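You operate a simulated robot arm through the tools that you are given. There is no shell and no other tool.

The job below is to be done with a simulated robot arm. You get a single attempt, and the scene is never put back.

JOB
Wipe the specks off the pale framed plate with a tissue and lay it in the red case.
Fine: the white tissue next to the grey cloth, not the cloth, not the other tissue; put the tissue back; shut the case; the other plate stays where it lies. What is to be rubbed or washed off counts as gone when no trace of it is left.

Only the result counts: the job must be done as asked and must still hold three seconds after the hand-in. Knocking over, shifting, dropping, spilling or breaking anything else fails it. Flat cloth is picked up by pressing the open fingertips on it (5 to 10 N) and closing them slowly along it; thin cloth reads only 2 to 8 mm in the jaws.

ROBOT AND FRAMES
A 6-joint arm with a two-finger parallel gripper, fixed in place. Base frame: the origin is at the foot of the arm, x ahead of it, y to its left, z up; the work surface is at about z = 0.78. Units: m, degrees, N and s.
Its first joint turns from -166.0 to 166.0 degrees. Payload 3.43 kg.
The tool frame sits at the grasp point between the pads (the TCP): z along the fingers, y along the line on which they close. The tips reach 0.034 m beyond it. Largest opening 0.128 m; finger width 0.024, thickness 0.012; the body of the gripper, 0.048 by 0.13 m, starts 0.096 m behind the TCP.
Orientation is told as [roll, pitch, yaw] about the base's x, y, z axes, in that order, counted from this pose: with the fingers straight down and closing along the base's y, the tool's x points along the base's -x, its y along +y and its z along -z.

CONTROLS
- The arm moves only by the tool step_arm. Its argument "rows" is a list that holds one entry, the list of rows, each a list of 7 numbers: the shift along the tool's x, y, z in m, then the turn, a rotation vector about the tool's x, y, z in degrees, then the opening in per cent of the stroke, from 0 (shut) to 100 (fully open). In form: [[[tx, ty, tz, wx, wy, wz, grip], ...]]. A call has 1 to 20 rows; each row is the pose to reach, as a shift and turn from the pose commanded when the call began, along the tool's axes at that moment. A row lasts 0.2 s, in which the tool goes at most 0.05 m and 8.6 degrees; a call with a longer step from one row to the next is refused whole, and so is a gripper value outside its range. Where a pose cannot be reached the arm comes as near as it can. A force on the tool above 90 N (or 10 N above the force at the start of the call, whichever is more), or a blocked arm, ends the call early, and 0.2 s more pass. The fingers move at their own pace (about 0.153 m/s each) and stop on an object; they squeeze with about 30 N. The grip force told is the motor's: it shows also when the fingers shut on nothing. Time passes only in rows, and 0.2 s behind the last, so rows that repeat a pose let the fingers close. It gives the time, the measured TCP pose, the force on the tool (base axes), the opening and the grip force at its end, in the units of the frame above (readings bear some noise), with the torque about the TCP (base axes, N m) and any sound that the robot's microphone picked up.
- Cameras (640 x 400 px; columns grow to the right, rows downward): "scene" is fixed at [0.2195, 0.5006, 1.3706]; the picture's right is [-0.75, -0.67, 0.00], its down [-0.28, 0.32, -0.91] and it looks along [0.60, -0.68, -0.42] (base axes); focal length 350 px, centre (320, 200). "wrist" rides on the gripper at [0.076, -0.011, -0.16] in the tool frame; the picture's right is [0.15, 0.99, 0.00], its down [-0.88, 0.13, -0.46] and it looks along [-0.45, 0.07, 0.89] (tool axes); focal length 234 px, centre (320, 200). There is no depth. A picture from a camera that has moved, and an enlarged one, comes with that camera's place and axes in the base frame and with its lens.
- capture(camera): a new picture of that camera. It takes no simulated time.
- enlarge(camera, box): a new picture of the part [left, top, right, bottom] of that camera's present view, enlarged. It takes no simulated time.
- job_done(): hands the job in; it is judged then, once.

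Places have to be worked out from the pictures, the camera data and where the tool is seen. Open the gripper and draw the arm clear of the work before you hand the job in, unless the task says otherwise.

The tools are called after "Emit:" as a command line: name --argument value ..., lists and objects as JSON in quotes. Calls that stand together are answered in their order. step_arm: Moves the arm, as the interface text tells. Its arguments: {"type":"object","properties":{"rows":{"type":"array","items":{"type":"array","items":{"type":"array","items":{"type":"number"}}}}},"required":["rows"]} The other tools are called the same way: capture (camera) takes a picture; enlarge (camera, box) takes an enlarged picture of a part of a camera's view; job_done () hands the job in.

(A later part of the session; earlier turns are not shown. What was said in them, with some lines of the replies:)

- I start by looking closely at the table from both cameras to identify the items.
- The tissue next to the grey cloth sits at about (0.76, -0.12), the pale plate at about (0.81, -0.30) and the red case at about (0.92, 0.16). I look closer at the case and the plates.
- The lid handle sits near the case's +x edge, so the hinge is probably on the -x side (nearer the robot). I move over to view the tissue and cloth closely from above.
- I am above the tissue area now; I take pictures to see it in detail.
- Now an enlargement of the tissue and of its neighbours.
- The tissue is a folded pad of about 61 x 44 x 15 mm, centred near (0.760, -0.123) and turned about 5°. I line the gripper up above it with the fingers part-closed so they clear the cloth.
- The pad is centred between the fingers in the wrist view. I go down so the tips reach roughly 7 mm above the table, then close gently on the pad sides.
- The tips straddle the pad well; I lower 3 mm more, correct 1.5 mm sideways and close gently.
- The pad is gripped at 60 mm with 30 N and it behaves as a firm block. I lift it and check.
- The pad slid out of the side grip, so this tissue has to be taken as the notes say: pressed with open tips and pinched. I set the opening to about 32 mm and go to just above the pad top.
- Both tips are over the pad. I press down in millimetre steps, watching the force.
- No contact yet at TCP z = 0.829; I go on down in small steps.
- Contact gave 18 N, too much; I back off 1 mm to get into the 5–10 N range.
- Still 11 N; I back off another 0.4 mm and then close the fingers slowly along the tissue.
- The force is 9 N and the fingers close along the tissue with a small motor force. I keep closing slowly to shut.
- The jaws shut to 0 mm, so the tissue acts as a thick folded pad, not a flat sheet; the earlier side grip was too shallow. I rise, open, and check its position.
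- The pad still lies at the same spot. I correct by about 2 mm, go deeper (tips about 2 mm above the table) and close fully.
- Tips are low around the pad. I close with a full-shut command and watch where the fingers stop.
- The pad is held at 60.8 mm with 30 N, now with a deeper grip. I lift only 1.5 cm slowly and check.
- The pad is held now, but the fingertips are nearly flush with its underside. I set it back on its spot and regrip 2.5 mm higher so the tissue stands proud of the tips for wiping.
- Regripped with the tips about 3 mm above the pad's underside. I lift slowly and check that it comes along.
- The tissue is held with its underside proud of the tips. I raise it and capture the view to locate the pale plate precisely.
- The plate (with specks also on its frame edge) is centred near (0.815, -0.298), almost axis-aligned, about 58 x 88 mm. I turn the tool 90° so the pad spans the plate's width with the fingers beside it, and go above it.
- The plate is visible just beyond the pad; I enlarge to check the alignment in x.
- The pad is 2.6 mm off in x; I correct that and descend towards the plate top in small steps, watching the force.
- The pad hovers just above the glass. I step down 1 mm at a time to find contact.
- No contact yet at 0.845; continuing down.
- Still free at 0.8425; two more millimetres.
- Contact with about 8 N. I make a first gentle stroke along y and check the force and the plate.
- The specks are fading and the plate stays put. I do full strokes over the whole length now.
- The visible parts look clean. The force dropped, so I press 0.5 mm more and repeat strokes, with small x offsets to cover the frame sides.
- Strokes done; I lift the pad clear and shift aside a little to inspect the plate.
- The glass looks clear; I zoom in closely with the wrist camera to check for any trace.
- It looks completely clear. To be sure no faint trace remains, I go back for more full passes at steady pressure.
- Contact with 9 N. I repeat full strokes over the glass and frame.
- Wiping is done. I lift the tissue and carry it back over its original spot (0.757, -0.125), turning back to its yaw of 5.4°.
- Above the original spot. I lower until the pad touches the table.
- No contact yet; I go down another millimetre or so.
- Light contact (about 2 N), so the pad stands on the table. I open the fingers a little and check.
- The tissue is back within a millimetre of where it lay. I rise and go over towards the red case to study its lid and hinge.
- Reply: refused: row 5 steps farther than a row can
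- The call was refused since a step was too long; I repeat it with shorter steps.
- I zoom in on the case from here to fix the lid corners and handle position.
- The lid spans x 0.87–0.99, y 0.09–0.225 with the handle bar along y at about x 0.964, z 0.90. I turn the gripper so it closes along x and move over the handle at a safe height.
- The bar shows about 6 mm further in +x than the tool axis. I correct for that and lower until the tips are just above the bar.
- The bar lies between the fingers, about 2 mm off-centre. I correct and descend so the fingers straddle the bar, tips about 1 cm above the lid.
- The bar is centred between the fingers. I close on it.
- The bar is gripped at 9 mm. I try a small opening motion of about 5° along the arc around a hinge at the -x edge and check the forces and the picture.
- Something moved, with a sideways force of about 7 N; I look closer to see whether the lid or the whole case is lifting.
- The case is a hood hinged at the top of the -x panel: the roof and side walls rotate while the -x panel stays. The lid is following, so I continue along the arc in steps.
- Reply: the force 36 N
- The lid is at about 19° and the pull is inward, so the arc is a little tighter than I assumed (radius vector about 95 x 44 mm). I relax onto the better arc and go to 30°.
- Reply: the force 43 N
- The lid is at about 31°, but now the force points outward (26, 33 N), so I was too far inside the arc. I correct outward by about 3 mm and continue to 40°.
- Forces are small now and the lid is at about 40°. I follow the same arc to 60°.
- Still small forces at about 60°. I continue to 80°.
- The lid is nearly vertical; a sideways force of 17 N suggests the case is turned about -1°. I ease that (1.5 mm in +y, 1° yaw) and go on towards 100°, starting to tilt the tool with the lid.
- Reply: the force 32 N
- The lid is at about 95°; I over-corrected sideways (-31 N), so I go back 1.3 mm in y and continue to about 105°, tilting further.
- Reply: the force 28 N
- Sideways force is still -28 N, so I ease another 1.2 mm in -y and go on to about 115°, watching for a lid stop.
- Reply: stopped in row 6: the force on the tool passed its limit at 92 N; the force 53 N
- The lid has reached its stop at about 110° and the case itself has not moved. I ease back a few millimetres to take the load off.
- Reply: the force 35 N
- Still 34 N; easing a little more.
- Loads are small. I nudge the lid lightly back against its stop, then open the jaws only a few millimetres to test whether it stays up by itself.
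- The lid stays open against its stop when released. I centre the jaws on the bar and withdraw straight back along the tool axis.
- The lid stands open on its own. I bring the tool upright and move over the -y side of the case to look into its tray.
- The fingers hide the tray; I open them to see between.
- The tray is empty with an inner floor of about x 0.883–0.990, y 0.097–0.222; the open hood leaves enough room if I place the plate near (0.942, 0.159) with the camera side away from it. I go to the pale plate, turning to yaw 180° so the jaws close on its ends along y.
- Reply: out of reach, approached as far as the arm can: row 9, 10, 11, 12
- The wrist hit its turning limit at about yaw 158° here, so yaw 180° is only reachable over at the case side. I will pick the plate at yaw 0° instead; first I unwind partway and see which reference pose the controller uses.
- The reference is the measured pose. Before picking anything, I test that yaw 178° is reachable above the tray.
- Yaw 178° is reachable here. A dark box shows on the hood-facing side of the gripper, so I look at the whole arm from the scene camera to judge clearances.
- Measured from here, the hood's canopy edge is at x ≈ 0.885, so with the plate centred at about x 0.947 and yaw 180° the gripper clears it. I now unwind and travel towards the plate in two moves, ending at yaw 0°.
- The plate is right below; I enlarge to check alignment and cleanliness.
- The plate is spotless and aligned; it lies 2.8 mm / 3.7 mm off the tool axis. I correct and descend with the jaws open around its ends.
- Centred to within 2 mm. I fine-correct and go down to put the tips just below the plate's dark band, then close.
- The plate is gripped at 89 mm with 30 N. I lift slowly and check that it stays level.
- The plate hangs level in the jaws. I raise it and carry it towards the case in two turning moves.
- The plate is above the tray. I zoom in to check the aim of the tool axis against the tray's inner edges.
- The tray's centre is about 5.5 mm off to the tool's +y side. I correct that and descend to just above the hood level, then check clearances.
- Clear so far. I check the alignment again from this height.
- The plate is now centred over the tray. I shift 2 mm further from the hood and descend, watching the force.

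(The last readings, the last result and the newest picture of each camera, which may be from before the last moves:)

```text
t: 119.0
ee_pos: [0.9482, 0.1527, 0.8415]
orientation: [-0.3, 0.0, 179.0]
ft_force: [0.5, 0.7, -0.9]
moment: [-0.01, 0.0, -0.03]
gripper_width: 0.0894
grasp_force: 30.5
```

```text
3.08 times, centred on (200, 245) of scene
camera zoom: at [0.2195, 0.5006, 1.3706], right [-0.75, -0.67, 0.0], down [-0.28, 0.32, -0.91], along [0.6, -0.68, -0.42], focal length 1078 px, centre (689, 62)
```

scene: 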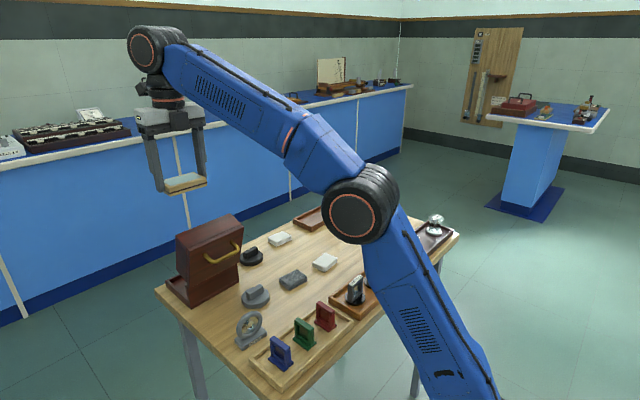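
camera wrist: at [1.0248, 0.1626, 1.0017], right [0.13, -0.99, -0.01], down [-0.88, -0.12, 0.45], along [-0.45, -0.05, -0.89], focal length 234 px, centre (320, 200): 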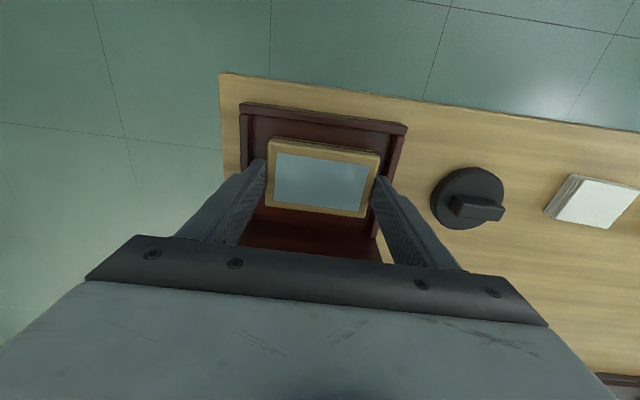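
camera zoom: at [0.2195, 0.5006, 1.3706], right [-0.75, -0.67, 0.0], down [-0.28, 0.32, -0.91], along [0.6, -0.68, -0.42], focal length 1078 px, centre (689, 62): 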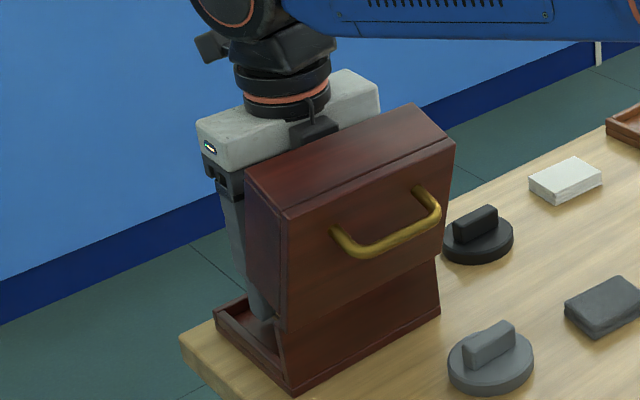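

No contact with the hood. I lower the last centimetre in small steps until the plate touches the tray floor.

Emit:
step_arm --rows '[[[0, 0, 0.004, 0, 0, 0, 0], [0, 0, 0.007, 0, 0, 0, 0], [0, 0, 0.009, 0, 0, 0, 0], [0, 0, 0.009, 0, 0, 0, 0]]]'

```text
t: 120.0
ee_pos: [0.9485, 0.1533, 0.832]
orientation: [-0.3, 0.0, 178.9]
ft_force: [-0.3, 0.2, -1.6]
moment: [0.0, 0.02, 0.02]
gripper_width: 0.0896
grasp_force: 30.2
```

Still free at 0.832; a few more millimetres in single steps.

Emit:
step_arm --rows '[[[0, 0, 0.001, 0, 0, 0, 0], [0, 0, 0.002, 0, 0, 0, 0], [0, 0, 0.003, 0, 0, 0, 0], [0, 0, 0.003, 0, 0, 0, 0]]]'

```text
t: 121.0
ee_pos: [0.9485, 0.1532, 0.8298]
orientation: [-0.3, 0.2, 179.1]
ft_force: [0.5, 2.2, 13.1]
moment: [-0.59, 0.21, 0.03]
gripper_width: 0.0895
grasp_force: 30.0
```

The plate rests on the floor (13 N). I ease 0.7 mm, release by opening only about 4 mm per side, and check.

Emit:
step_arm --rows '[[[0, 0, -0.0007, 0, 0, 0, 0], [0, 0, -0.0007, 0, 0, 0, 50], [0, 0, -0.0007, 0, 0, 0, 71], [0, 0, -0.0007, 0, 0, 0, 74], [0, 0, -0.0007, 0, 0, 0, 76], [0, 0, -0.0007, 0, 0, 0, 76]]]'

Emit:
enlarge --camera "wrist" --box '[224, 90, 416, 210]'

```text
t: 122.5
ee_pos: [0.9482, 0.1529, 0.8299]
orientation: [-0.3, -0.1, 179.0]
ft_force: [-0.9, 3.0, -3.4]
moment: [0.28, 0.08, 0.02]
gripper_width: 0.0955
grasp_force: 0.1
```

```text
3.33 times, centred on (320, 150) of wrist
camera zoom: at [1.0251, 0.1622, 0.9894], right [0.13, -0.99, -0.01], down [-0.88, -0.12, 0.46], along [-0.45, -0.05, -0.89], focal length 781 px, centre (320, 367)
```

zoom: 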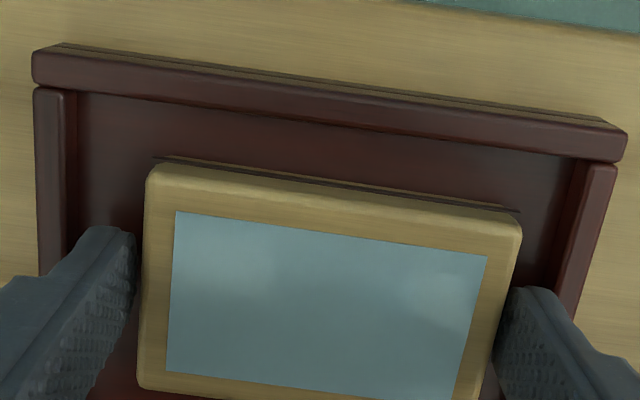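

One finger still seems to touch the plate edge; I open a touch more and look at the forces.

Emit:
step_arm --rows '[[[0, 0, 0, 0, 0, 0, 78], [0, 0, 0, 0, 0, 0, 79], [0, 0, 0, 0, 0, 0, 79]]]'

Emit:
enlarge --camera "wrist" --box '[224, 90, 416, 210]'

```text
t: 123.2
ee_pos: [0.9489, 0.1535, 0.83]
orientation: [-0.3, 0.1, 179.1]
ft_force: [0.4, 8.8, -3.6]
moment: [0.49, 0.1, 0.1]
gripper_width: 0.096
grasp_force: 0.0
```

```text
3.33 times, centred on (320, 150) of wrist
camera zoom: at [1.0251, 0.1625, 0.9896], right [0.13, -0.99, -0.01], down [-0.88, -0.12, 0.46], along [-0.45, -0.05, -0.89], focal length 781 px, centre (320, 367)
```

zoom: 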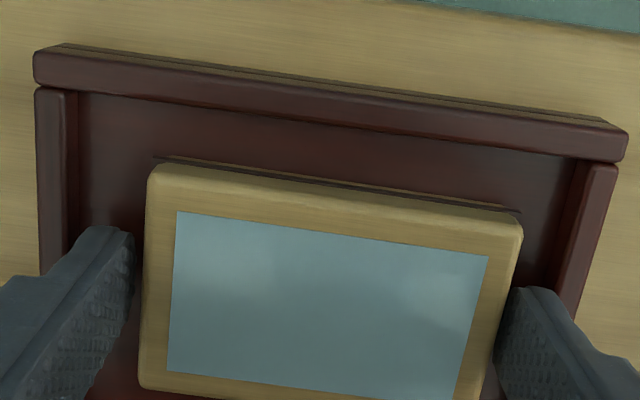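

The -y finger is against the tray rim (8.8 N), so I stop opening: I set the width to what it is and check that the forces vanish before rising.

Emit:
step_arm --rows '[[[0, 0, 0, 0, 0, 0, 74.5], [0, 0, 0, 0, 0, 0, 74.5], [0, -0.0005, 0, 0, 0, 0, 74.5], [0, -0.0005, 0, 0, 0, 0, 74.5]]]'

Emit:
enlarge --camera "wrist" --box '[300, 120, 420, 220]'

```text
t: 124.2
ee_pos: [0.9486, 0.1532, 0.8306]
orientation: [-0.3, 0.1, 179.0]
ft_force: [-0.3, 0.0, -1.1]
moment: [0.03, 0.01, -0.01]
gripper_width: 0.0952
grasp_force: 0.1
```

```text
4.00 times, centred on (360, 170) of wrist
camera zoom: at [1.0255, 0.1623, 0.9899], right [0.13, -0.99, -0.01], down [-0.88, -0.12, 0.45], along [-0.45, -0.05, -0.89], focal length 937 px, centre (160, 320)
```

zoom: 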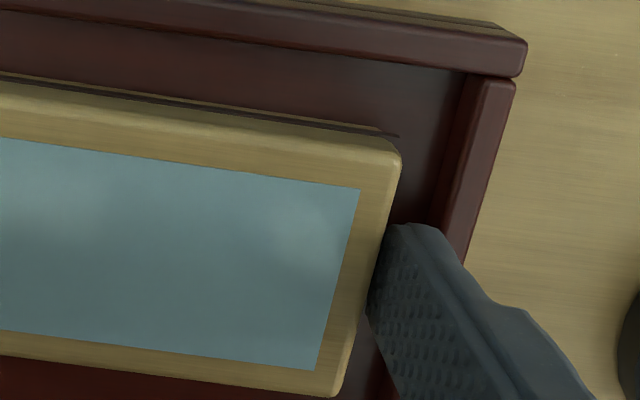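

All forces are zero. I rise straight up, slowly at first.

Emit:
step_arm --rows '[[[0, 0, -0.003, 0, 0, 0, 74.5], [0, 0, -0.008, 0, 0, 0, 74.5], [0, 0, -0.015, 0, 0, 0, 74.5], [0, 0, -0.03, 0, 0, 0, 74.5], [0, 0, -0.03, 0, 0, 0, 74.5]]]'

Emit:
enlarge --camera "wrist" --box '[224, 80, 416, 200]'

```text
t: 125.5
ee_pos: [0.9484, 0.1514, 0.8605]
orientation: [-0.2, 0.1, 179.0]
ft_force: [0.1, -0.3, 0.2]
moment: [0.02, 0.02, -0.01]
gripper_width: 0.0955
grasp_force: 0.0
```

```text
3.33 times, centred on (320, 140) of wrist
camera zoom: at [1.0252, 0.1612, 1.0197], right [0.13, -0.99, -0.01], down [-0.88, -0.12, 0.45], along [-0.45, -0.05, -0.89], focal length 781 px, centre (320, 400)
```

zoom: 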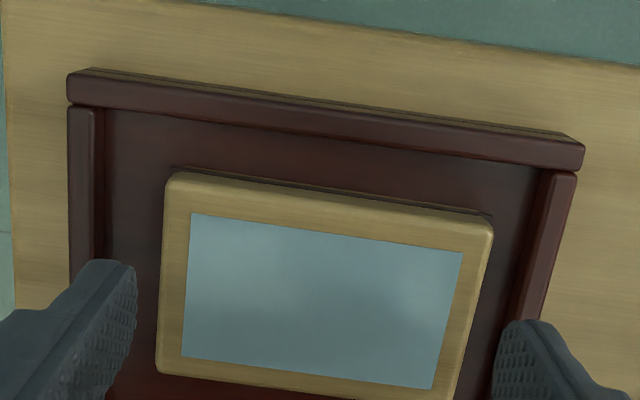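

The plate lies flat inside the tray with clear margins. I rise above the hood and turn back to yaw 89° for the handle.

Emit:
step_arm --rows '[[[0, 0, -0.04, 0, 0, 0, 74.5], [0, 0, -0.08, 0, 0, 0, 74.5], [0, 0, -0.12, 0, 0, 0, 74.5], [0, 0, -0.16, 0, 0, 0, 74.5], [0, 0, -0.2, 0, 0, 0, 74.5], [0, 0, -0.24, 0, 0, 0, 74.5], [0, 0, -0.25, 0, 0, 8.2, 50], [0, 0, -0.25, 0, 0, 16.4, 30], [0, 0, -0.25, 0, 0, 24.6, 14], [0, 0, -0.25, 0, 0, 32.8, 14], [0, 0, -0.25, 0, 0, 41, 14], [0, 0, -0.25, 0, 0, 49.2, 14], [0, 0, -0.25, 0, 0, 57.4, 14], [0, 0, -0.25, 0, 0, 65.6, 14], [0, 0, -0.25, 0, 0, 73.8, 14], [0, 0, -0.25, 0, 0, 82, 14], [0, 0, -0.25, 0, 0, 90, 14], [0, 0, -0.25, 0, 0, 90, 14]]]'

Emit:
capture --camera "scene"

Emit:
capture --camera "wrist"

```text
t: 129.2
ee_pos: [0.9425, 0.1497, 1.0988]
orientation: [-0.3, -0.4, 89.0]
ft_force: [0.5, -0.3, 0.1]
moment: [-0.04, 0.02, 0.01]
gripper_width: 0.018
grasp_force: 0.1
out of reach, approached as far as the arm can: row 6, 7, 8, 9, 10, 11, 12, 13, 14, 15, 16, 17, 18
```

```text
taken
```

scene: 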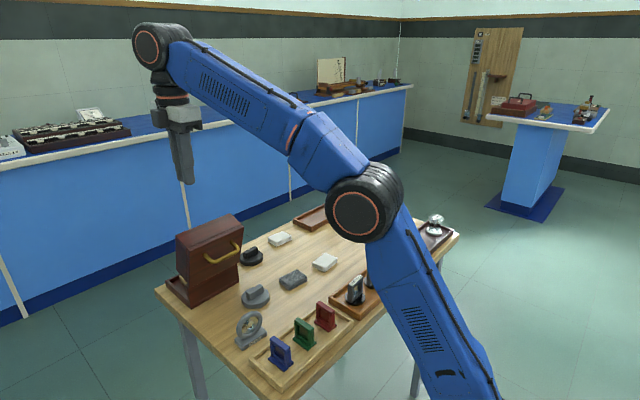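

```text
taken
camera wrist: at [0.9518, 0.073, 1.2573], right [-0.99, -0.13, -0.01], down [-0.12, 0.88, 0.46], along [-0.05, 0.46, -0.89], focal length 234 px, centre (320, 200)
```

wrist: 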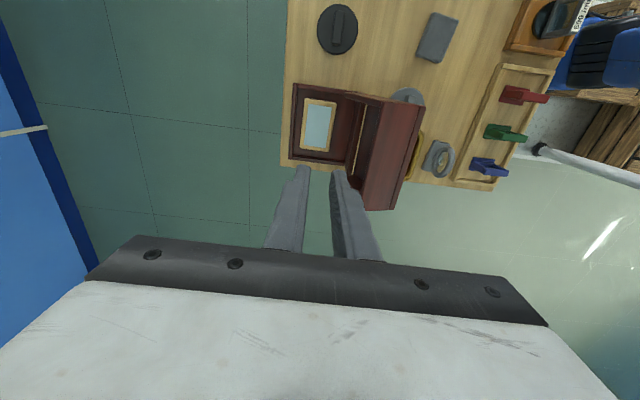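

The plate is visible lying in the tray. I move back over the hood to the pre-grip pose behind the handle, tilting the tool 25° as before.

Emit:
step_arm --rows '[[[0, 0.036, 0.001, 4.2, 0, 0, 14], [0, 0.072, 0.002, 8.4, 0, 0, 14], [0, 0.108, 0.003, 12.6, 0, 0, 14], [0, 0.144, 0.004, 16.8, 0, 0, 14], [0, 0.18, 0.005, 21, 0, 0, 14], [0.0003, 0.2152, 0.0065, 25.4, 0, 0, 14], [0.0003, 0.2152, 0.0065, 25.4, 0, 0, 14]]]'

Emit:
enlarge --camera "wrist" --box '[200, 60, 400, 185]'

Emit:
enlarge --camera "scene" --box '[150, 130, 310, 290]'

```text
t: 130.8
ee_pos: [0.7297, 0.1525, 1.0907]
orientation: [-25.4, -0.3, 89.1]
ft_force: [-0.4, 0.5, 0.7]
moment: [0.0, 0.01, -0.03]
gripper_width: 0.0179
grasp_force: 0.2
```

```text
3.20 times, centred on (300, 122) of wrist
camera zoom: at [0.67, 0.0765, 1.2392], right [-0.9, -0.13, -0.43], down [-0.3, 0.88, 0.36], along [0.33, 0.45, -0.83], focal length 749 px, centre (384, 448)
```

zoom: 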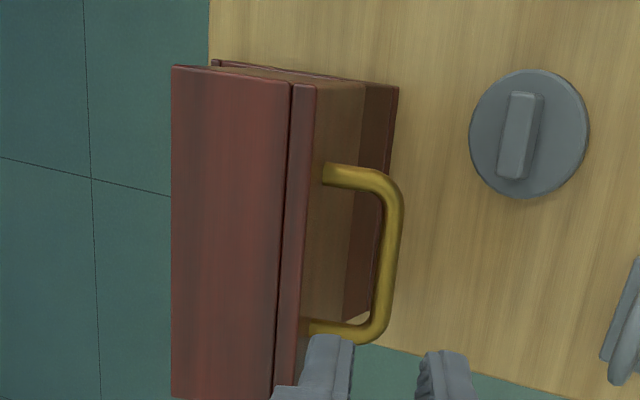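

```text
2.50 times, centred on (230, 210) of scene
camera zoom: at [0.2195, 0.5006, 1.3706], right [-0.75, -0.67, 0.0], down [-0.28, 0.32, -0.91], along [0.6, -0.68, -0.42], focal length 876 px, centre (545, 175)
```

zoom: 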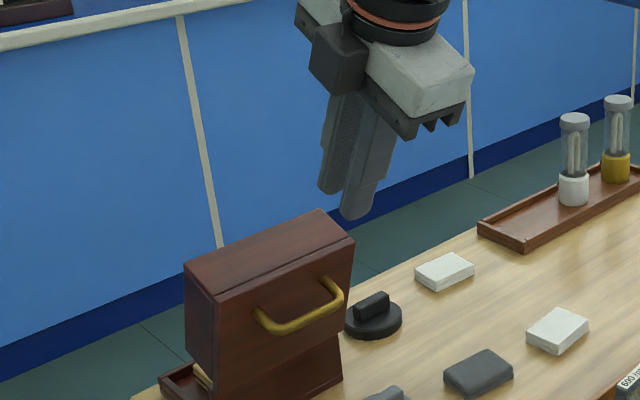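

The bar appears about 4 mm to the tool's +y side at its distance; I correct, open slightly more, and approach most of the way along the tool axis.

Emit:
step_arm --rows '[[[0, 0.0045, 0.02, 0, 0, 0, 20], [0, 0.0045, 0.05, 0, 0, 0, 20], [0, 0.0045, 0.08, 0, 0, 0, 20], [0, 0.0045, 0.1, 0, 0, 0, 20], [0, 0.0045, 0.11, 0, 0, 0, 20], [0, 0.0045, 0.11, 0, 0, 0, 20]]]'

Emit:
enlarge --camera "wrist" --box '[240, 80, 400, 180]'

Emit:
enlarge --camera "scene" --box '[150, 190, 278, 270]'

```text
t: 132.2
ee_pos: [0.7718, 0.1508, 0.9909]
orientation: [-25.4, -0.3, 89.1]
ft_force: [-0.1, 0.6, -0.2]
moment: [0.03, -0.01, 0.03]
gripper_width: 0.0258
grasp_force: 0.0
```

```text
4.00 times, centred on (320, 130) of wrist
camera zoom: at [0.7123, 0.0756, 1.1391], right [-0.9, -0.13, -0.43], down [-0.3, 0.88, 0.36], along [0.33, 0.45, -0.83], focal length 937 px, centre (320, 480)
```

zoom: 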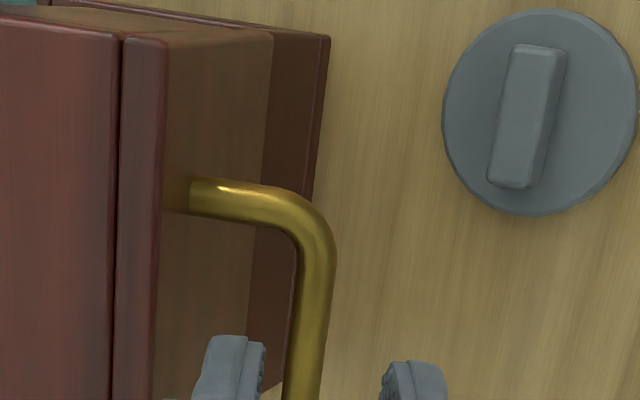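

```text
5.00 times, centred on (214, 230) of scene
camera zoom: at [0.2195, 0.5006, 1.3706], right [-0.75, -0.67, 0.0], down [-0.28, 0.32, -0.91], along [0.6, -0.68, -0.42], focal length 1752 px, centre (850, 50)
```

zoom: 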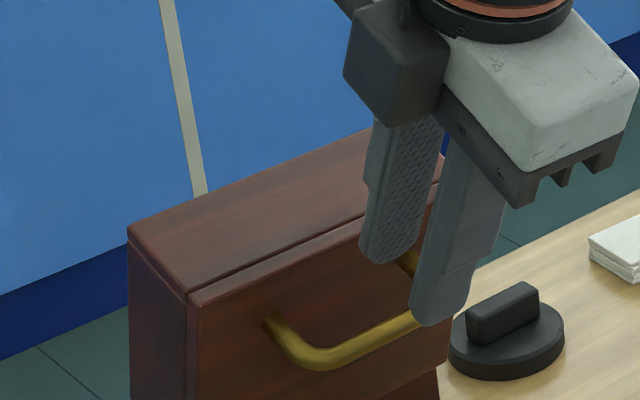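

The bar is about 2 mm to the other side now; I correct and advance the remaining 5 cm so the bar sits between the fingers.

Emit:
step_arm --rows '[[[0, -0.002, 0.015, 0, 0, 0, 20], [0, -0.002, 0.03, 0, 0, 0, 20], [0, -0.002, 0.042, 0, 0, 0, 20], [0, -0.002, 0.05, 0, 0, 0, 20], [0, -0.002, 0.05, 0, 0, 0, 20]]]'

Emit:
enlarge --camera "wrist" --box '[240, 100, 400, 200]'

Emit:
enlarge --camera "scene" --box '[150, 205, 278, 285]'

```text
t: 133.4
ee_pos: [0.7957, 0.1505, 0.9464]
orientation: [-25.5, -0.3, 88.9]
ft_force: [0.0, -0.3, -0.2]
moment: [-0.02, 0.01, 0.0]
gripper_width: 0.0256
grasp_force: 0.0
```

```text
4.00 times, centred on (320, 150) of wrist
camera zoom: at [0.7352, 0.0765, 1.0939], right [-0.9, -0.13, -0.43], down [-0.3, 0.88, 0.36], along [0.33, 0.45, -0.83], focal length 937 px, centre (320, 400)
```

zoom: 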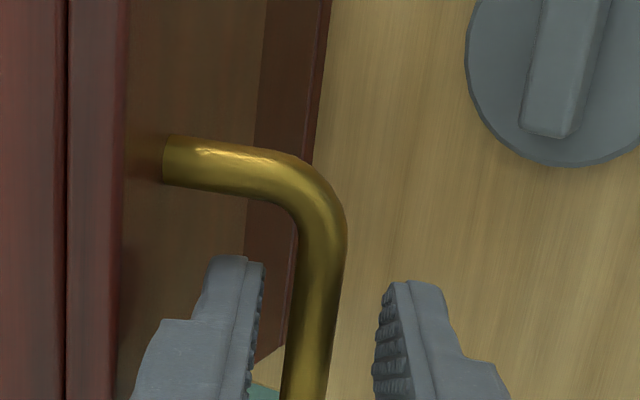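

```text
5.00 times, centred on (214, 245) of scene
camera zoom: at [0.2195, 0.5006, 1.3706], right [-0.75, -0.67, 0.0], down [-0.28, 0.32, -0.91], along [0.6, -0.68, -0.42], focal length 1752 px, centre (850, -25)
```

zoom: 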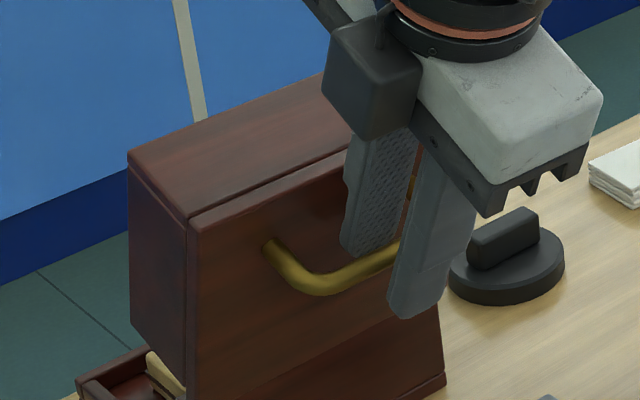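

The bar is well centred between the fingers. I close on it.

Emit:
step_arm --rows '[[[0, 0, 0, 0, 0, 0, 12], [0, 0, 0, 0, 0, 0, 6], [0, 0, 0, 0, 0, 0, 0], [0, 0, 0, 0, 0, 0, 0]]]'

```text
t: 134.4
ee_pos: [0.7966, 0.1511, 0.947]
orientation: [-25.6, -0.3, 89.0]
ft_force: [39.3, 1.5, 17.0]
moment: [0.11, -0.95, -0.11]
gripper_width: 0.0096
grasp_force: 43.3
```

Gripping pulled a little towards the stop (39 N in x). I move in the closing direction, which relieves it, to about 100°, reducing the tilt.

Emit:
step_arm --rows '[[[0, -0.0015, 0.0002, 0, 0, 0, 0], [0, -0.0031, 0.0004, 0, 0, 0, 0], [0, -0.0088, -0.001, -2.2, 0, 0, 0], [0, -0.0146, -0.0023, -4.5, 0, 0, 0], [0, -0.0195, -0.003, -6.5, 0, 0, 0], [0, -0.0244, -0.0037, -8.5, 0, 0, 0]]]'

Emit:
enlarge --camera "scene" --box '[150, 205, 278, 285]'

```text
t: 135.8
ee_pos: [0.8151, 0.1517, 0.9581]
orientation: [-16.9, -0.3, 88.9]
ft_force: [-1.3, -2.6, 2.0]
moment: [-0.15, -0.01, -0.24]
gripper_width: 0.0094
grasp_force: 43.3
```

```text
5.00 times, centred on (214, 245) of scene
camera zoom: at [0.2195, 0.5006, 1.3706], right [-0.75, -0.67, 0.0], down [-0.28, 0.32, -0.91], along [0.6, -0.68, -0.42], focal length 1752 px, centre (850, -25)
```

zoom: 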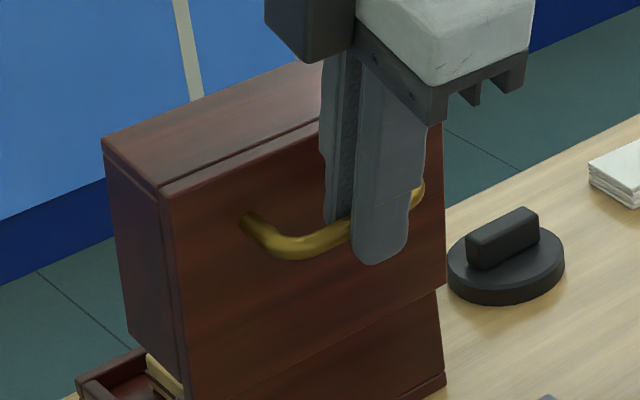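

Forces are nearly zero at about 100°. I continue closing to about 80°, bringing the tool upright.

Emit:
step_arm --rows '[[[0, -0.0044, -0.0009, -2, 0, 0, 0], [0, -0.0088, -0.0018, -4, 0, 0, 0], [0, -0.0138, -0.0025, -6, 0, 0, 0], [0, -0.0187, -0.0031, -8, 0, 0, 0], [0, -0.0237, -0.0033, -10, 0, 0, 0], [0, -0.0286, -0.0034, -12, 0, 0, 0], [0, -0.0334, -0.0032, -13.5, 0, 0, 0], [0, -0.0382, -0.0029, -15, 0, 0, 0]]]'

Emit:
enlarge --camera "scene" --box '[150, 205, 278, 285]'

```text
t: 137.7
ee_pos: [0.8508, 0.1518, 0.972]
orientation: [-1.8, -0.4, 89.0]
ft_force: [5.6, 6.4, -23.1]
moment: [0.19, -0.18, -0.21]
gripper_width: 0.0096
grasp_force: 43.0
```

```text
5.00 times, centred on (214, 245) of scene
camera zoom: at [0.2195, 0.5006, 1.3706], right [-0.75, -0.67, 0.0], down [-0.28, 0.32, -0.91], along [0.6, -0.68, -0.42], focal length 1752 px, centre (850, -25)
```

zoom: 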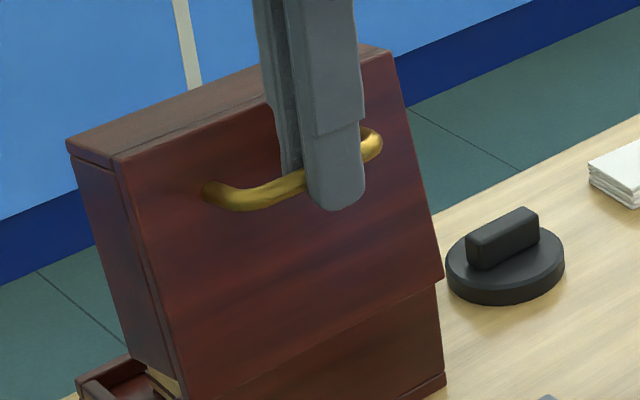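

At about 80° there is a 23 N downward pull, so I lower the path by 2 mm and continue to 60° with the tool vertical.

Emit:
step_arm --rows '[[[0, -0.001, 0.0015, -0.9, 0, 0, 0], [0, -0.0048, 0.0013, -1.8, 0, 0, 0], [0, -0.0095, 0.0006, -1.8, 0, 0, 0], [0, -0.014, 0.0003, -1.8, 0, 0, 0], [0, -0.0186, 0.0001, -1.8, 0, 0, 0], [0, -0.0232, 0.0002, -1.8, 0, 0, 0], [0, -0.0277, 0.0005, -1.8, 0, 0, 0], [0, -0.0323, 0.0009, -1.8, 0, 0, 0], [0, -0.0369, 0.0015, -1.8, 0, 0, 0]]]'

Emit:
enlarge --camera "scene" --box '[150, 205, 278, 285]'

```text
t: 139.7
ee_pos: [0.8875, 0.1507, 0.9733]
orientation: [-0.1, -0.3, 89.0]
ft_force: [-0.1, 19.8, 1.3]
moment: [0.29, 0.06, -0.05]
gripper_width: 0.0095
grasp_force: 43.3
```

```text
5.00 times, centred on (214, 245) of scene
camera zoom: at [0.2195, 0.5006, 1.3706], right [-0.75, -0.67, 0.0], down [-0.28, 0.32, -0.91], along [0.6, -0.68, -0.42], focal length 1752 px, centre (850, -25)
```

zoom: 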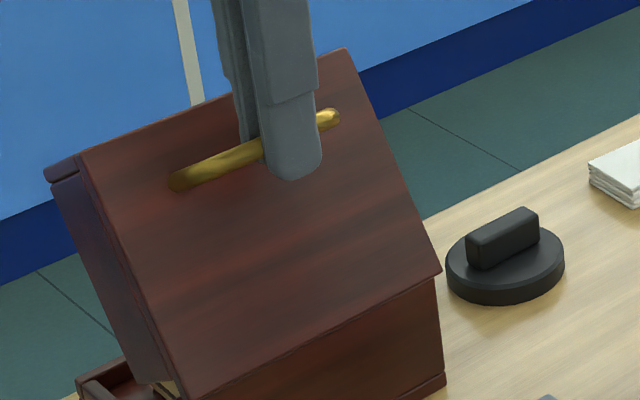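

x and z forces are nil; the sideways 20 N calls for about 1 mm in +y. I apply it and continue to 40°.

Emit:
step_arm --rows '[[[-0.0009, 0, 0, 0, 0, 0, 0], [-0.0009, -0.0045, 0.0007, 0, 0, 0, 0], [-0.0009, -0.0089, 0.0016, 0, 0, 0, 0], [-0.0009, -0.0134, 0.0027, 0, 0, 0, 0], [-0.0009, -0.0179, 0.004, 0, 0, 0, 0], [-0.0009, -0.0222, 0.0055, 0, 0, 0, 0], [-0.0009, -0.0264, 0.0071, 0, 0, 0, 0], [-0.0009, -0.0306, 0.009, 0, 0, 0, 0], [-0.0009, -0.0347, 0.011, 0, 0, 0, 0]]]'

Emit:
enlarge --camera "scene" --box '[150, 215, 278, 295]'

```text
t: 141.7
ee_pos: [0.9229, 0.1491, 0.9628]
orientation: [-0.1, -0.3, 89.0]
ft_force: [0.1, 11.4, -0.1]
moment: [0.07, 0.06, 0.25]
gripper_width: 0.0094
grasp_force: 43.5
```

```text
5.00 times, centred on (214, 255) of scene
camera zoom: at [0.2195, 0.5006, 1.3706], right [-0.75, -0.67, 0.0], down [-0.28, 0.32, -0.91], along [0.6, -0.68, -0.42], focal length 1752 px, centre (850, -75)
```

zoom: 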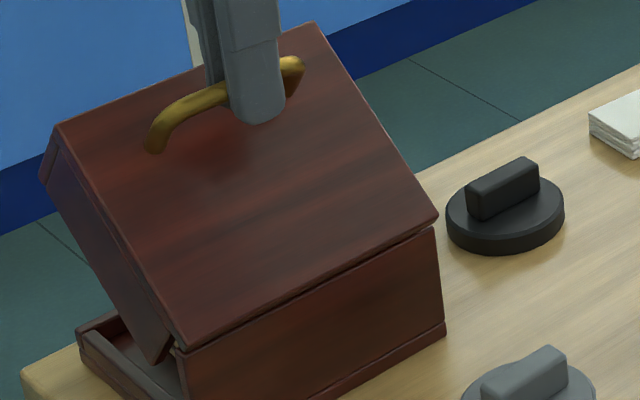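

Forces are small at about 40°. I continue down to 15°.

Emit:
step_arm --rows '[[[-0.0003, -0.004, 0.0022, 0, 0, 0, 0], [-0.0005, -0.0079, 0.0046, 0, 0, 0, 0], [-0.0005, -0.0117, 0.0072, 0, 0, 0, 0], [-0.0005, -0.0154, 0.0099, 0, 0, 0, 0], [-0.0005, -0.019, 0.0127, 0, 0, 0, 0], [-0.0005, -0.0224, 0.0157, 0, 0, 0, 0], [-0.0005, -0.0257, 0.0189, 0, 0, 0, 0], [-0.0005, -0.0289, 0.0222, 0, 0, 0, 0]]]'

Emit:
enlarge --camera "scene" --box '[150, 225, 278, 305]'

```text
t: 143.4
ee_pos: [0.9518, 0.1508, 0.9399]
orientation: [0.0, -0.3, 88.9]
ft_force: [-2.3, 5.2, -2.5]
moment: [0.24, 0.08, 0.59]
gripper_width: 0.0097
grasp_force: 43.6
```

```text
5.00 times, centred on (214, 265) of scene
camera zoom: at [0.2195, 0.5006, 1.3706], right [-0.75, -0.67, 0.0], down [-0.28, 0.32, -0.91], along [0.6, -0.68, -0.42], focal length 1752 px, centre (850, -125)
```

zoom: 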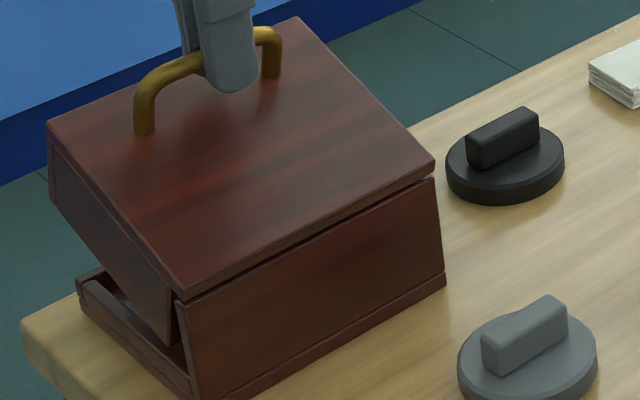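

The lid is at about 20° with minimal force. I lower it gently on to a few degrees.

Emit:
step_arm --rows '[[[0, -0.0029, 0.0035, 0, 0, 0, 0], [0, -0.0058, 0.0071, 0, 0, 0, 0], [0, -0.0085, 0.0108, 0, 0, 0, 0], [0, -0.0111, 0.0146, 0, 0, 0, 0], [0, -0.0134, 0.0185, 0, 0, 0, 0], [0, -0.0156, 0.0225, 0, 0, 0, 0], [0, -0.0173, 0.0258, 0, 0, 0, 0]]]'

Emit:
enlarge --camera "scene" --box '[150, 235, 262, 305]'

```text
t: 145.1
ee_pos: [0.9683, 0.1499, 0.9148]
orientation: [-0.1, -0.3, 89.1]
ft_force: [1.3, 5.7, 0.3]
moment: [0.45, 0.07, 0.93]
gripper_width: 0.0097
grasp_force: 43.1
```

```text
5.71 times, centred on (206, 270) of scene
camera zoom: at [0.2195, 0.5006, 1.3706], right [-0.75, -0.67, 0.0], down [-0.28, 0.32, -0.91], along [0.6, -0.68, -0.42], focal length 2002 px, centre (971, -200)
```

zoom: 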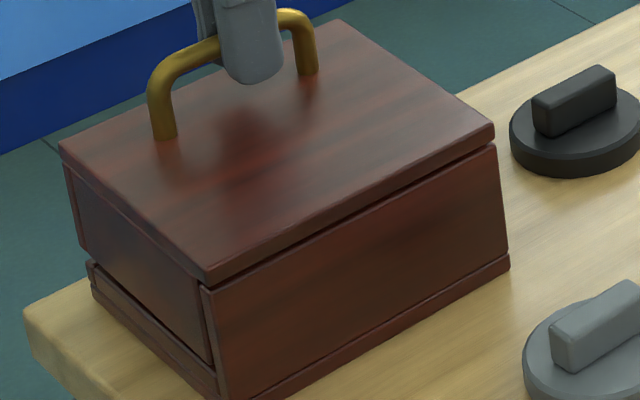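

Almost shut (about 3° left, no obstruction). I lower the last 5 mm and press lightly.

Emit:
step_arm --rows '[[[0, -0.0007, 0.0017, 0, 0, 0, 0], [0, -0.0015, 0.0034, 0, 0, 0, 0], [0, -0.0022, 0.005, 0, 0, 0, 0], [0, -0.0022, 0.0058, 0, 0, 0, 0], [0, -0.0022, 0.0058, 0, 0, 0, 0]]]'

Emit:
enlarge --camera "scene" --box '[150, 235, 262, 305]'

```text
t: 146.2
ee_pos: [0.9708, 0.1513, 0.911]
orientation: [-0.3, -0.4, 89.0]
ft_force: [2.6, 0.8, 27.7]
moment: [-0.09, -0.05, 0.96]
gripper_width: 0.0096
grasp_force: 43.2
```

```text
5.71 times, centred on (206, 270) of scene
camera zoom: at [0.2195, 0.5006, 1.3706], right [-0.75, -0.67, 0.0], down [-0.28, 0.32, -0.91], along [0.6, -0.68, -0.42], focal length 2002 px, centre (971, -200)
```

zoom: 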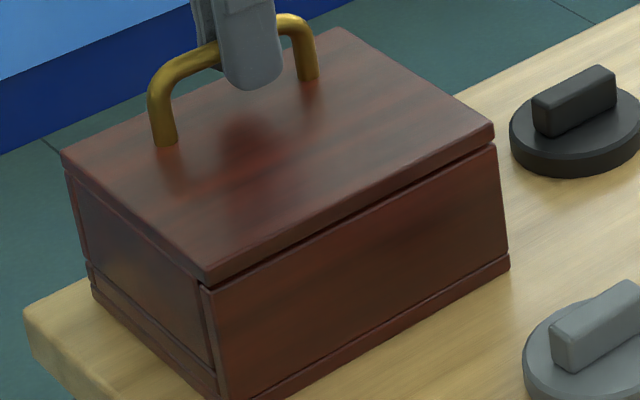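

The lid is on its seat (28 N down). I ease off the pressure and open the jaws slightly.

Emit:
step_arm --rows '[[[0, 0, -0.001, 0, 0, 0, 0], [0, 0, -0.0015, 0, 0, 0, 0], [0, 0, -0.0015, 0, 0, 0, 8], [0, 0, -0.0015, 0, 0, 0, 16], [0, 0, -0.0015, 0, 0, 0, 22], [0, 0, -0.0015, 0, 0, 0, 22]]]'

Emit:
enlarge --camera "scene" --box '[150, 235, 262, 305]'

Emit:
enlarge --camera "wrist" --box '[240, 80, 400, 180]'

```text
t: 147.7
ee_pos: [0.9712, 0.1495, 0.909]
orientation: [-0.1, -0.3, 89.0]
ft_force: [0.6, 0.3, -0.3]
moment: [-0.02, 0.0, 0.02]
gripper_width: 0.0283
grasp_force: 0.2
```

```text
5.71 times, centred on (206, 270) of scene
camera zoom: at [0.2195, 0.5006, 1.3706], right [-0.75, -0.67, 0.0], down [-0.28, 0.32, -0.91], along [0.6, -0.68, -0.42], focal length 2002 px, centre (971, -200)
```

zoom: 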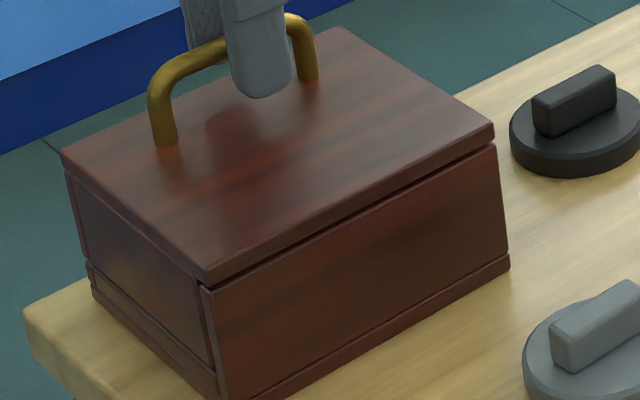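

```text
4.00 times, centred on (320, 130) of wrist
camera zoom: at [0.9811, 0.0742, 1.0693], right [-0.99, -0.13, 0.0], down [-0.12, 0.88, 0.46], along [-0.06, 0.46, -0.89], focal length 937 px, centre (320, 480)
```

zoom: 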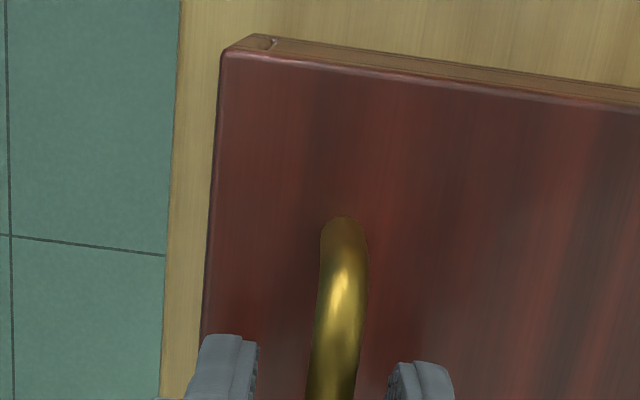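

Released with no forces. I rise clear and compare the lid with its original closed position.

Emit:
step_arm --rows '[[[0, 0, -0.01, 0, 0, 0, 22], [0, 0, -0.03, 0, 0, 0, 22], [0, 0, -0.06, 0, 0, 0, 22], [0, 0, -0.1, 0, 0, 0, 22], [0, 0, -0.14, 0, 0, 0, 22], [0, 0.04, -0.16, 0, 0, 0, 22], [0, 0.08, -0.16, 0, 0, 0, 22], [0, 0.12, -0.16, 0, 0, 0, 22], [0, 0.16, -0.16, 0, 0, 0, 22]]]'

Emit:
enlarge --camera "scene" --box '[150, 225, 246, 285]'

Emit:
enlarge --camera "scene" --box '[150, 250, 246, 310]'

Emit:
capture --camera "scene"

Emit:
capture --camera "wrist"

```text
t: 149.7
ee_pos: [0.8102, 0.1529, 1.0673]
orientation: [0.0, -0.3, 89.0]
ft_force: [1.1, 0.7, -0.5]
moment: [-0.03, 0.08, -0.02]
gripper_width: 0.0281
grasp_force: 0.1
```

```text
6.67 times, centred on (198, 255) of scene
camera zoom: at [0.2195, 0.5006, 1.3706], right [-0.75, -0.67, 0.0], down [-0.28, 0.32, -0.91], along [0.6, -0.68, -0.42], focal length 2336 px, centre (1133, -167)
```

zoom: 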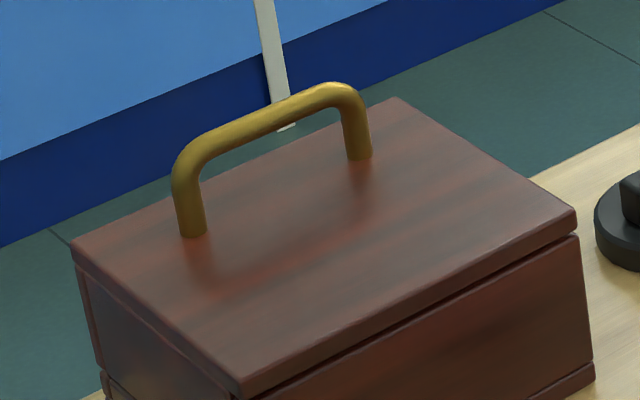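

```text
6.67 times, centred on (198, 280) of scene
camera zoom: at [0.2195, 0.5006, 1.3706], right [-0.75, -0.67, 0.0], down [-0.28, 0.32, -0.91], along [0.6, -0.68, -0.42], focal length 2336 px, centre (1133, -333)
```

zoom: 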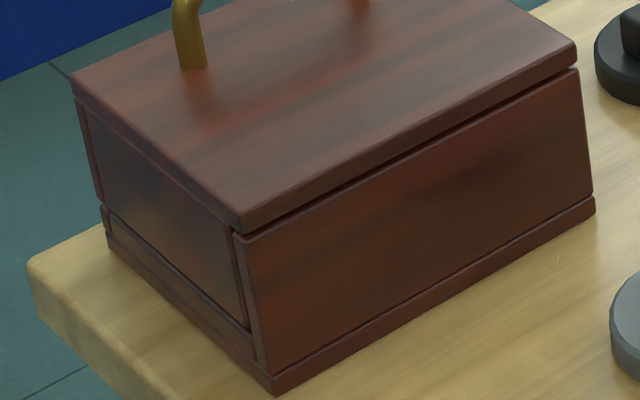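

```text
taken
```

scene: 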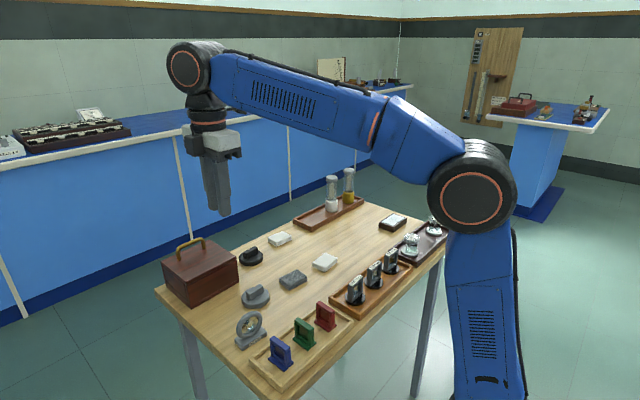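

```text
taken
camera wrist: at [0.8203, 0.077, 1.2272], right [-0.99, -0.13, 0.0], down [-0.12, 0.88, 0.46], along [-0.06, 0.46, -0.89], focal length 234 px, centre (320, 200)
```

wrist: 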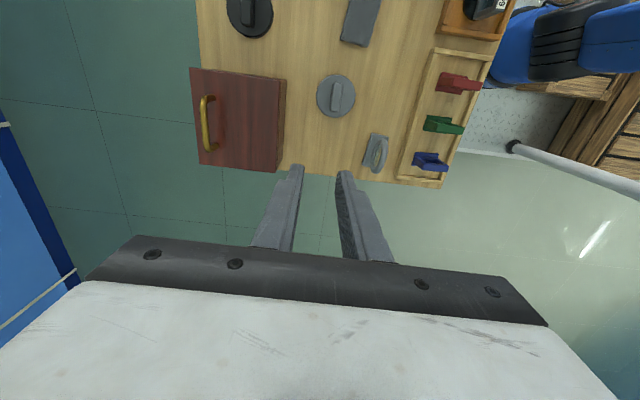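

The case is shut exactly as it was at the start, and everything else looks in place. I open the gripper and draw the arm clear, then take a final look.

Emit:
step_arm --rows '[[[0.02, 0.029, -0.016, 0, 0, 8, 40], [0.041, 0.059, -0.032, 0, 0, 16, 60], [0.0615, 0.089, -0.048, 0, 0, 24, 80], [0.082, 0.118, -0.064, 0, 0, 32, 100], [0.1026, 0.148, -0.08, 0, 0, 40, 100], [0.1026, 0.148, -0.08, 0, 0, 48, 100], [0.1026, 0.148, -0.08, 0, 0, 56, 100], [0.1026, 0.148, -0.08, 0, 0, 64, 100], [0.1026, 0.148, -0.08, 0, 0, 72, 100], [0.1026, 0.148, -0.08, 0, 0, 80, 100], [0.1026, 0.148, -0.08, 0, 0, 88, 100], [0.1026, 0.148, -0.08, 0, 0, 88, 100], [0.1026, 0.148, -0.08, 0, 0, 88, 100]]]'

Emit:
capture --camera "wrist"

Emit:
capture --camera "scene"

Emit:
enlarge --camera "scene" --box '[220, 200, 460, 350]'

Emit:
enlarge --camera "scene" --box '[290, 240, 354, 280]'

```text
t: 152.4
ee_pos: [0.6599, 0.0506, 1.1482]
orientation: [0.3, -0.1, 1.0]
ft_force: [-0.3, -0.2, 0.2]
moment: [-0.02, -0.03, -0.02]
gripper_width: 0.1278
grasp_force: 0.1
```

```text
taken
camera wrist: at [0.5845, 0.0389, 1.3083], right [-0.16, 0.99, 0.01], down [0.88, 0.14, 0.46], along [0.45, 0.08, -0.89], focal length 234 px, centre (320, 200)
```

wrist: 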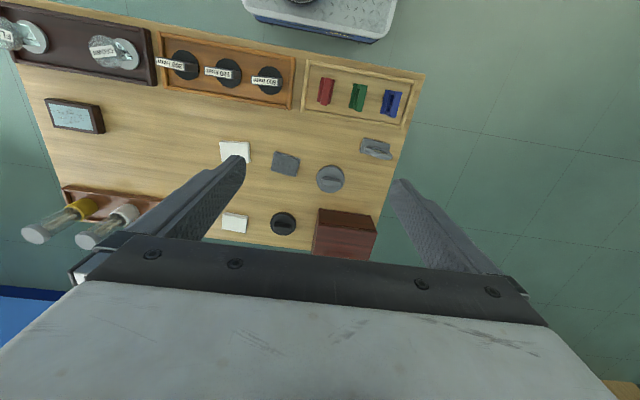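

```text
taken
```

scene: 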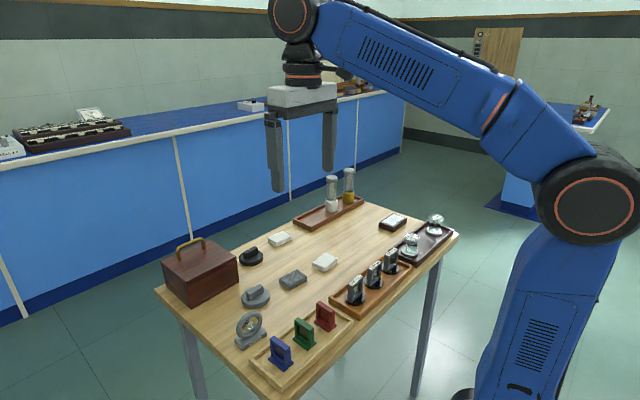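

```text
2.67 times, centred on (340, 275) of scene
camera zoom: at [0.2195, 0.5006, 1.3706], right [-0.75, -0.67, 0.0], down [-0.28, 0.32, -0.91], along [0.6, -0.68, -0.42], focal length 934 px, centre (267, 0)
```

zoom: 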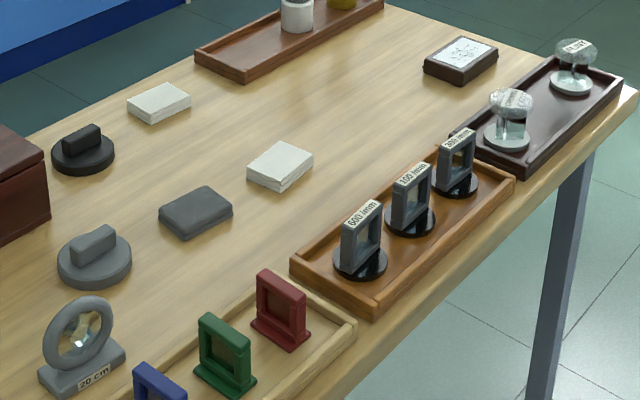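

```text
10.00 times, centred on (322, 260) of scene
camera zoom: at [0.2195, 0.5006, 1.3706], right [-0.75, -0.67, 0.0], down [-0.28, 0.32, -0.91], along [0.6, -0.68, -0.42], focal length 3503 px, centre (300, -400)
```

zoom: 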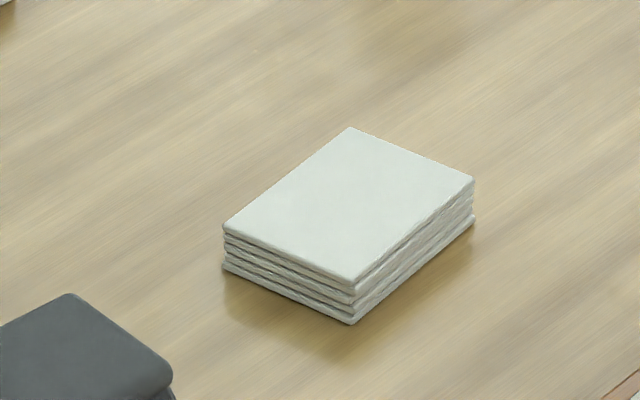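

The tissue is back on its spot next to the grey cloth. The case is shut with the wiped plate inside, and the dark plate and everything else lie where they were. The arm is clear with the gripper open, so I hand the job in.

Emit:
job_done

```text
The job is handed in.
```

I wiped the pale framed plate clean and laid it in the red case. The case is shut. Close-up pictures after the wiping showed no trace of specks on the glass or the frame.

- **Tissue:** I used the white tissue next to the grey cloth and put it back within about a millimetre of where it lay. The grey cloth and the other tissue were not touched.
- **Case:** the closed lid matches its starting position in the pictures. While I was opening it, the force on the arm briefly passed its limit of 90 N when the lid reached its stop. The case did not shift.
- **Other plate:** the dark framed plate still lies where it was, and nothing else on the table moved in the final pictures.

The gripper is open and the arm is clear of the table. I handed the job in and do not have the judging result.
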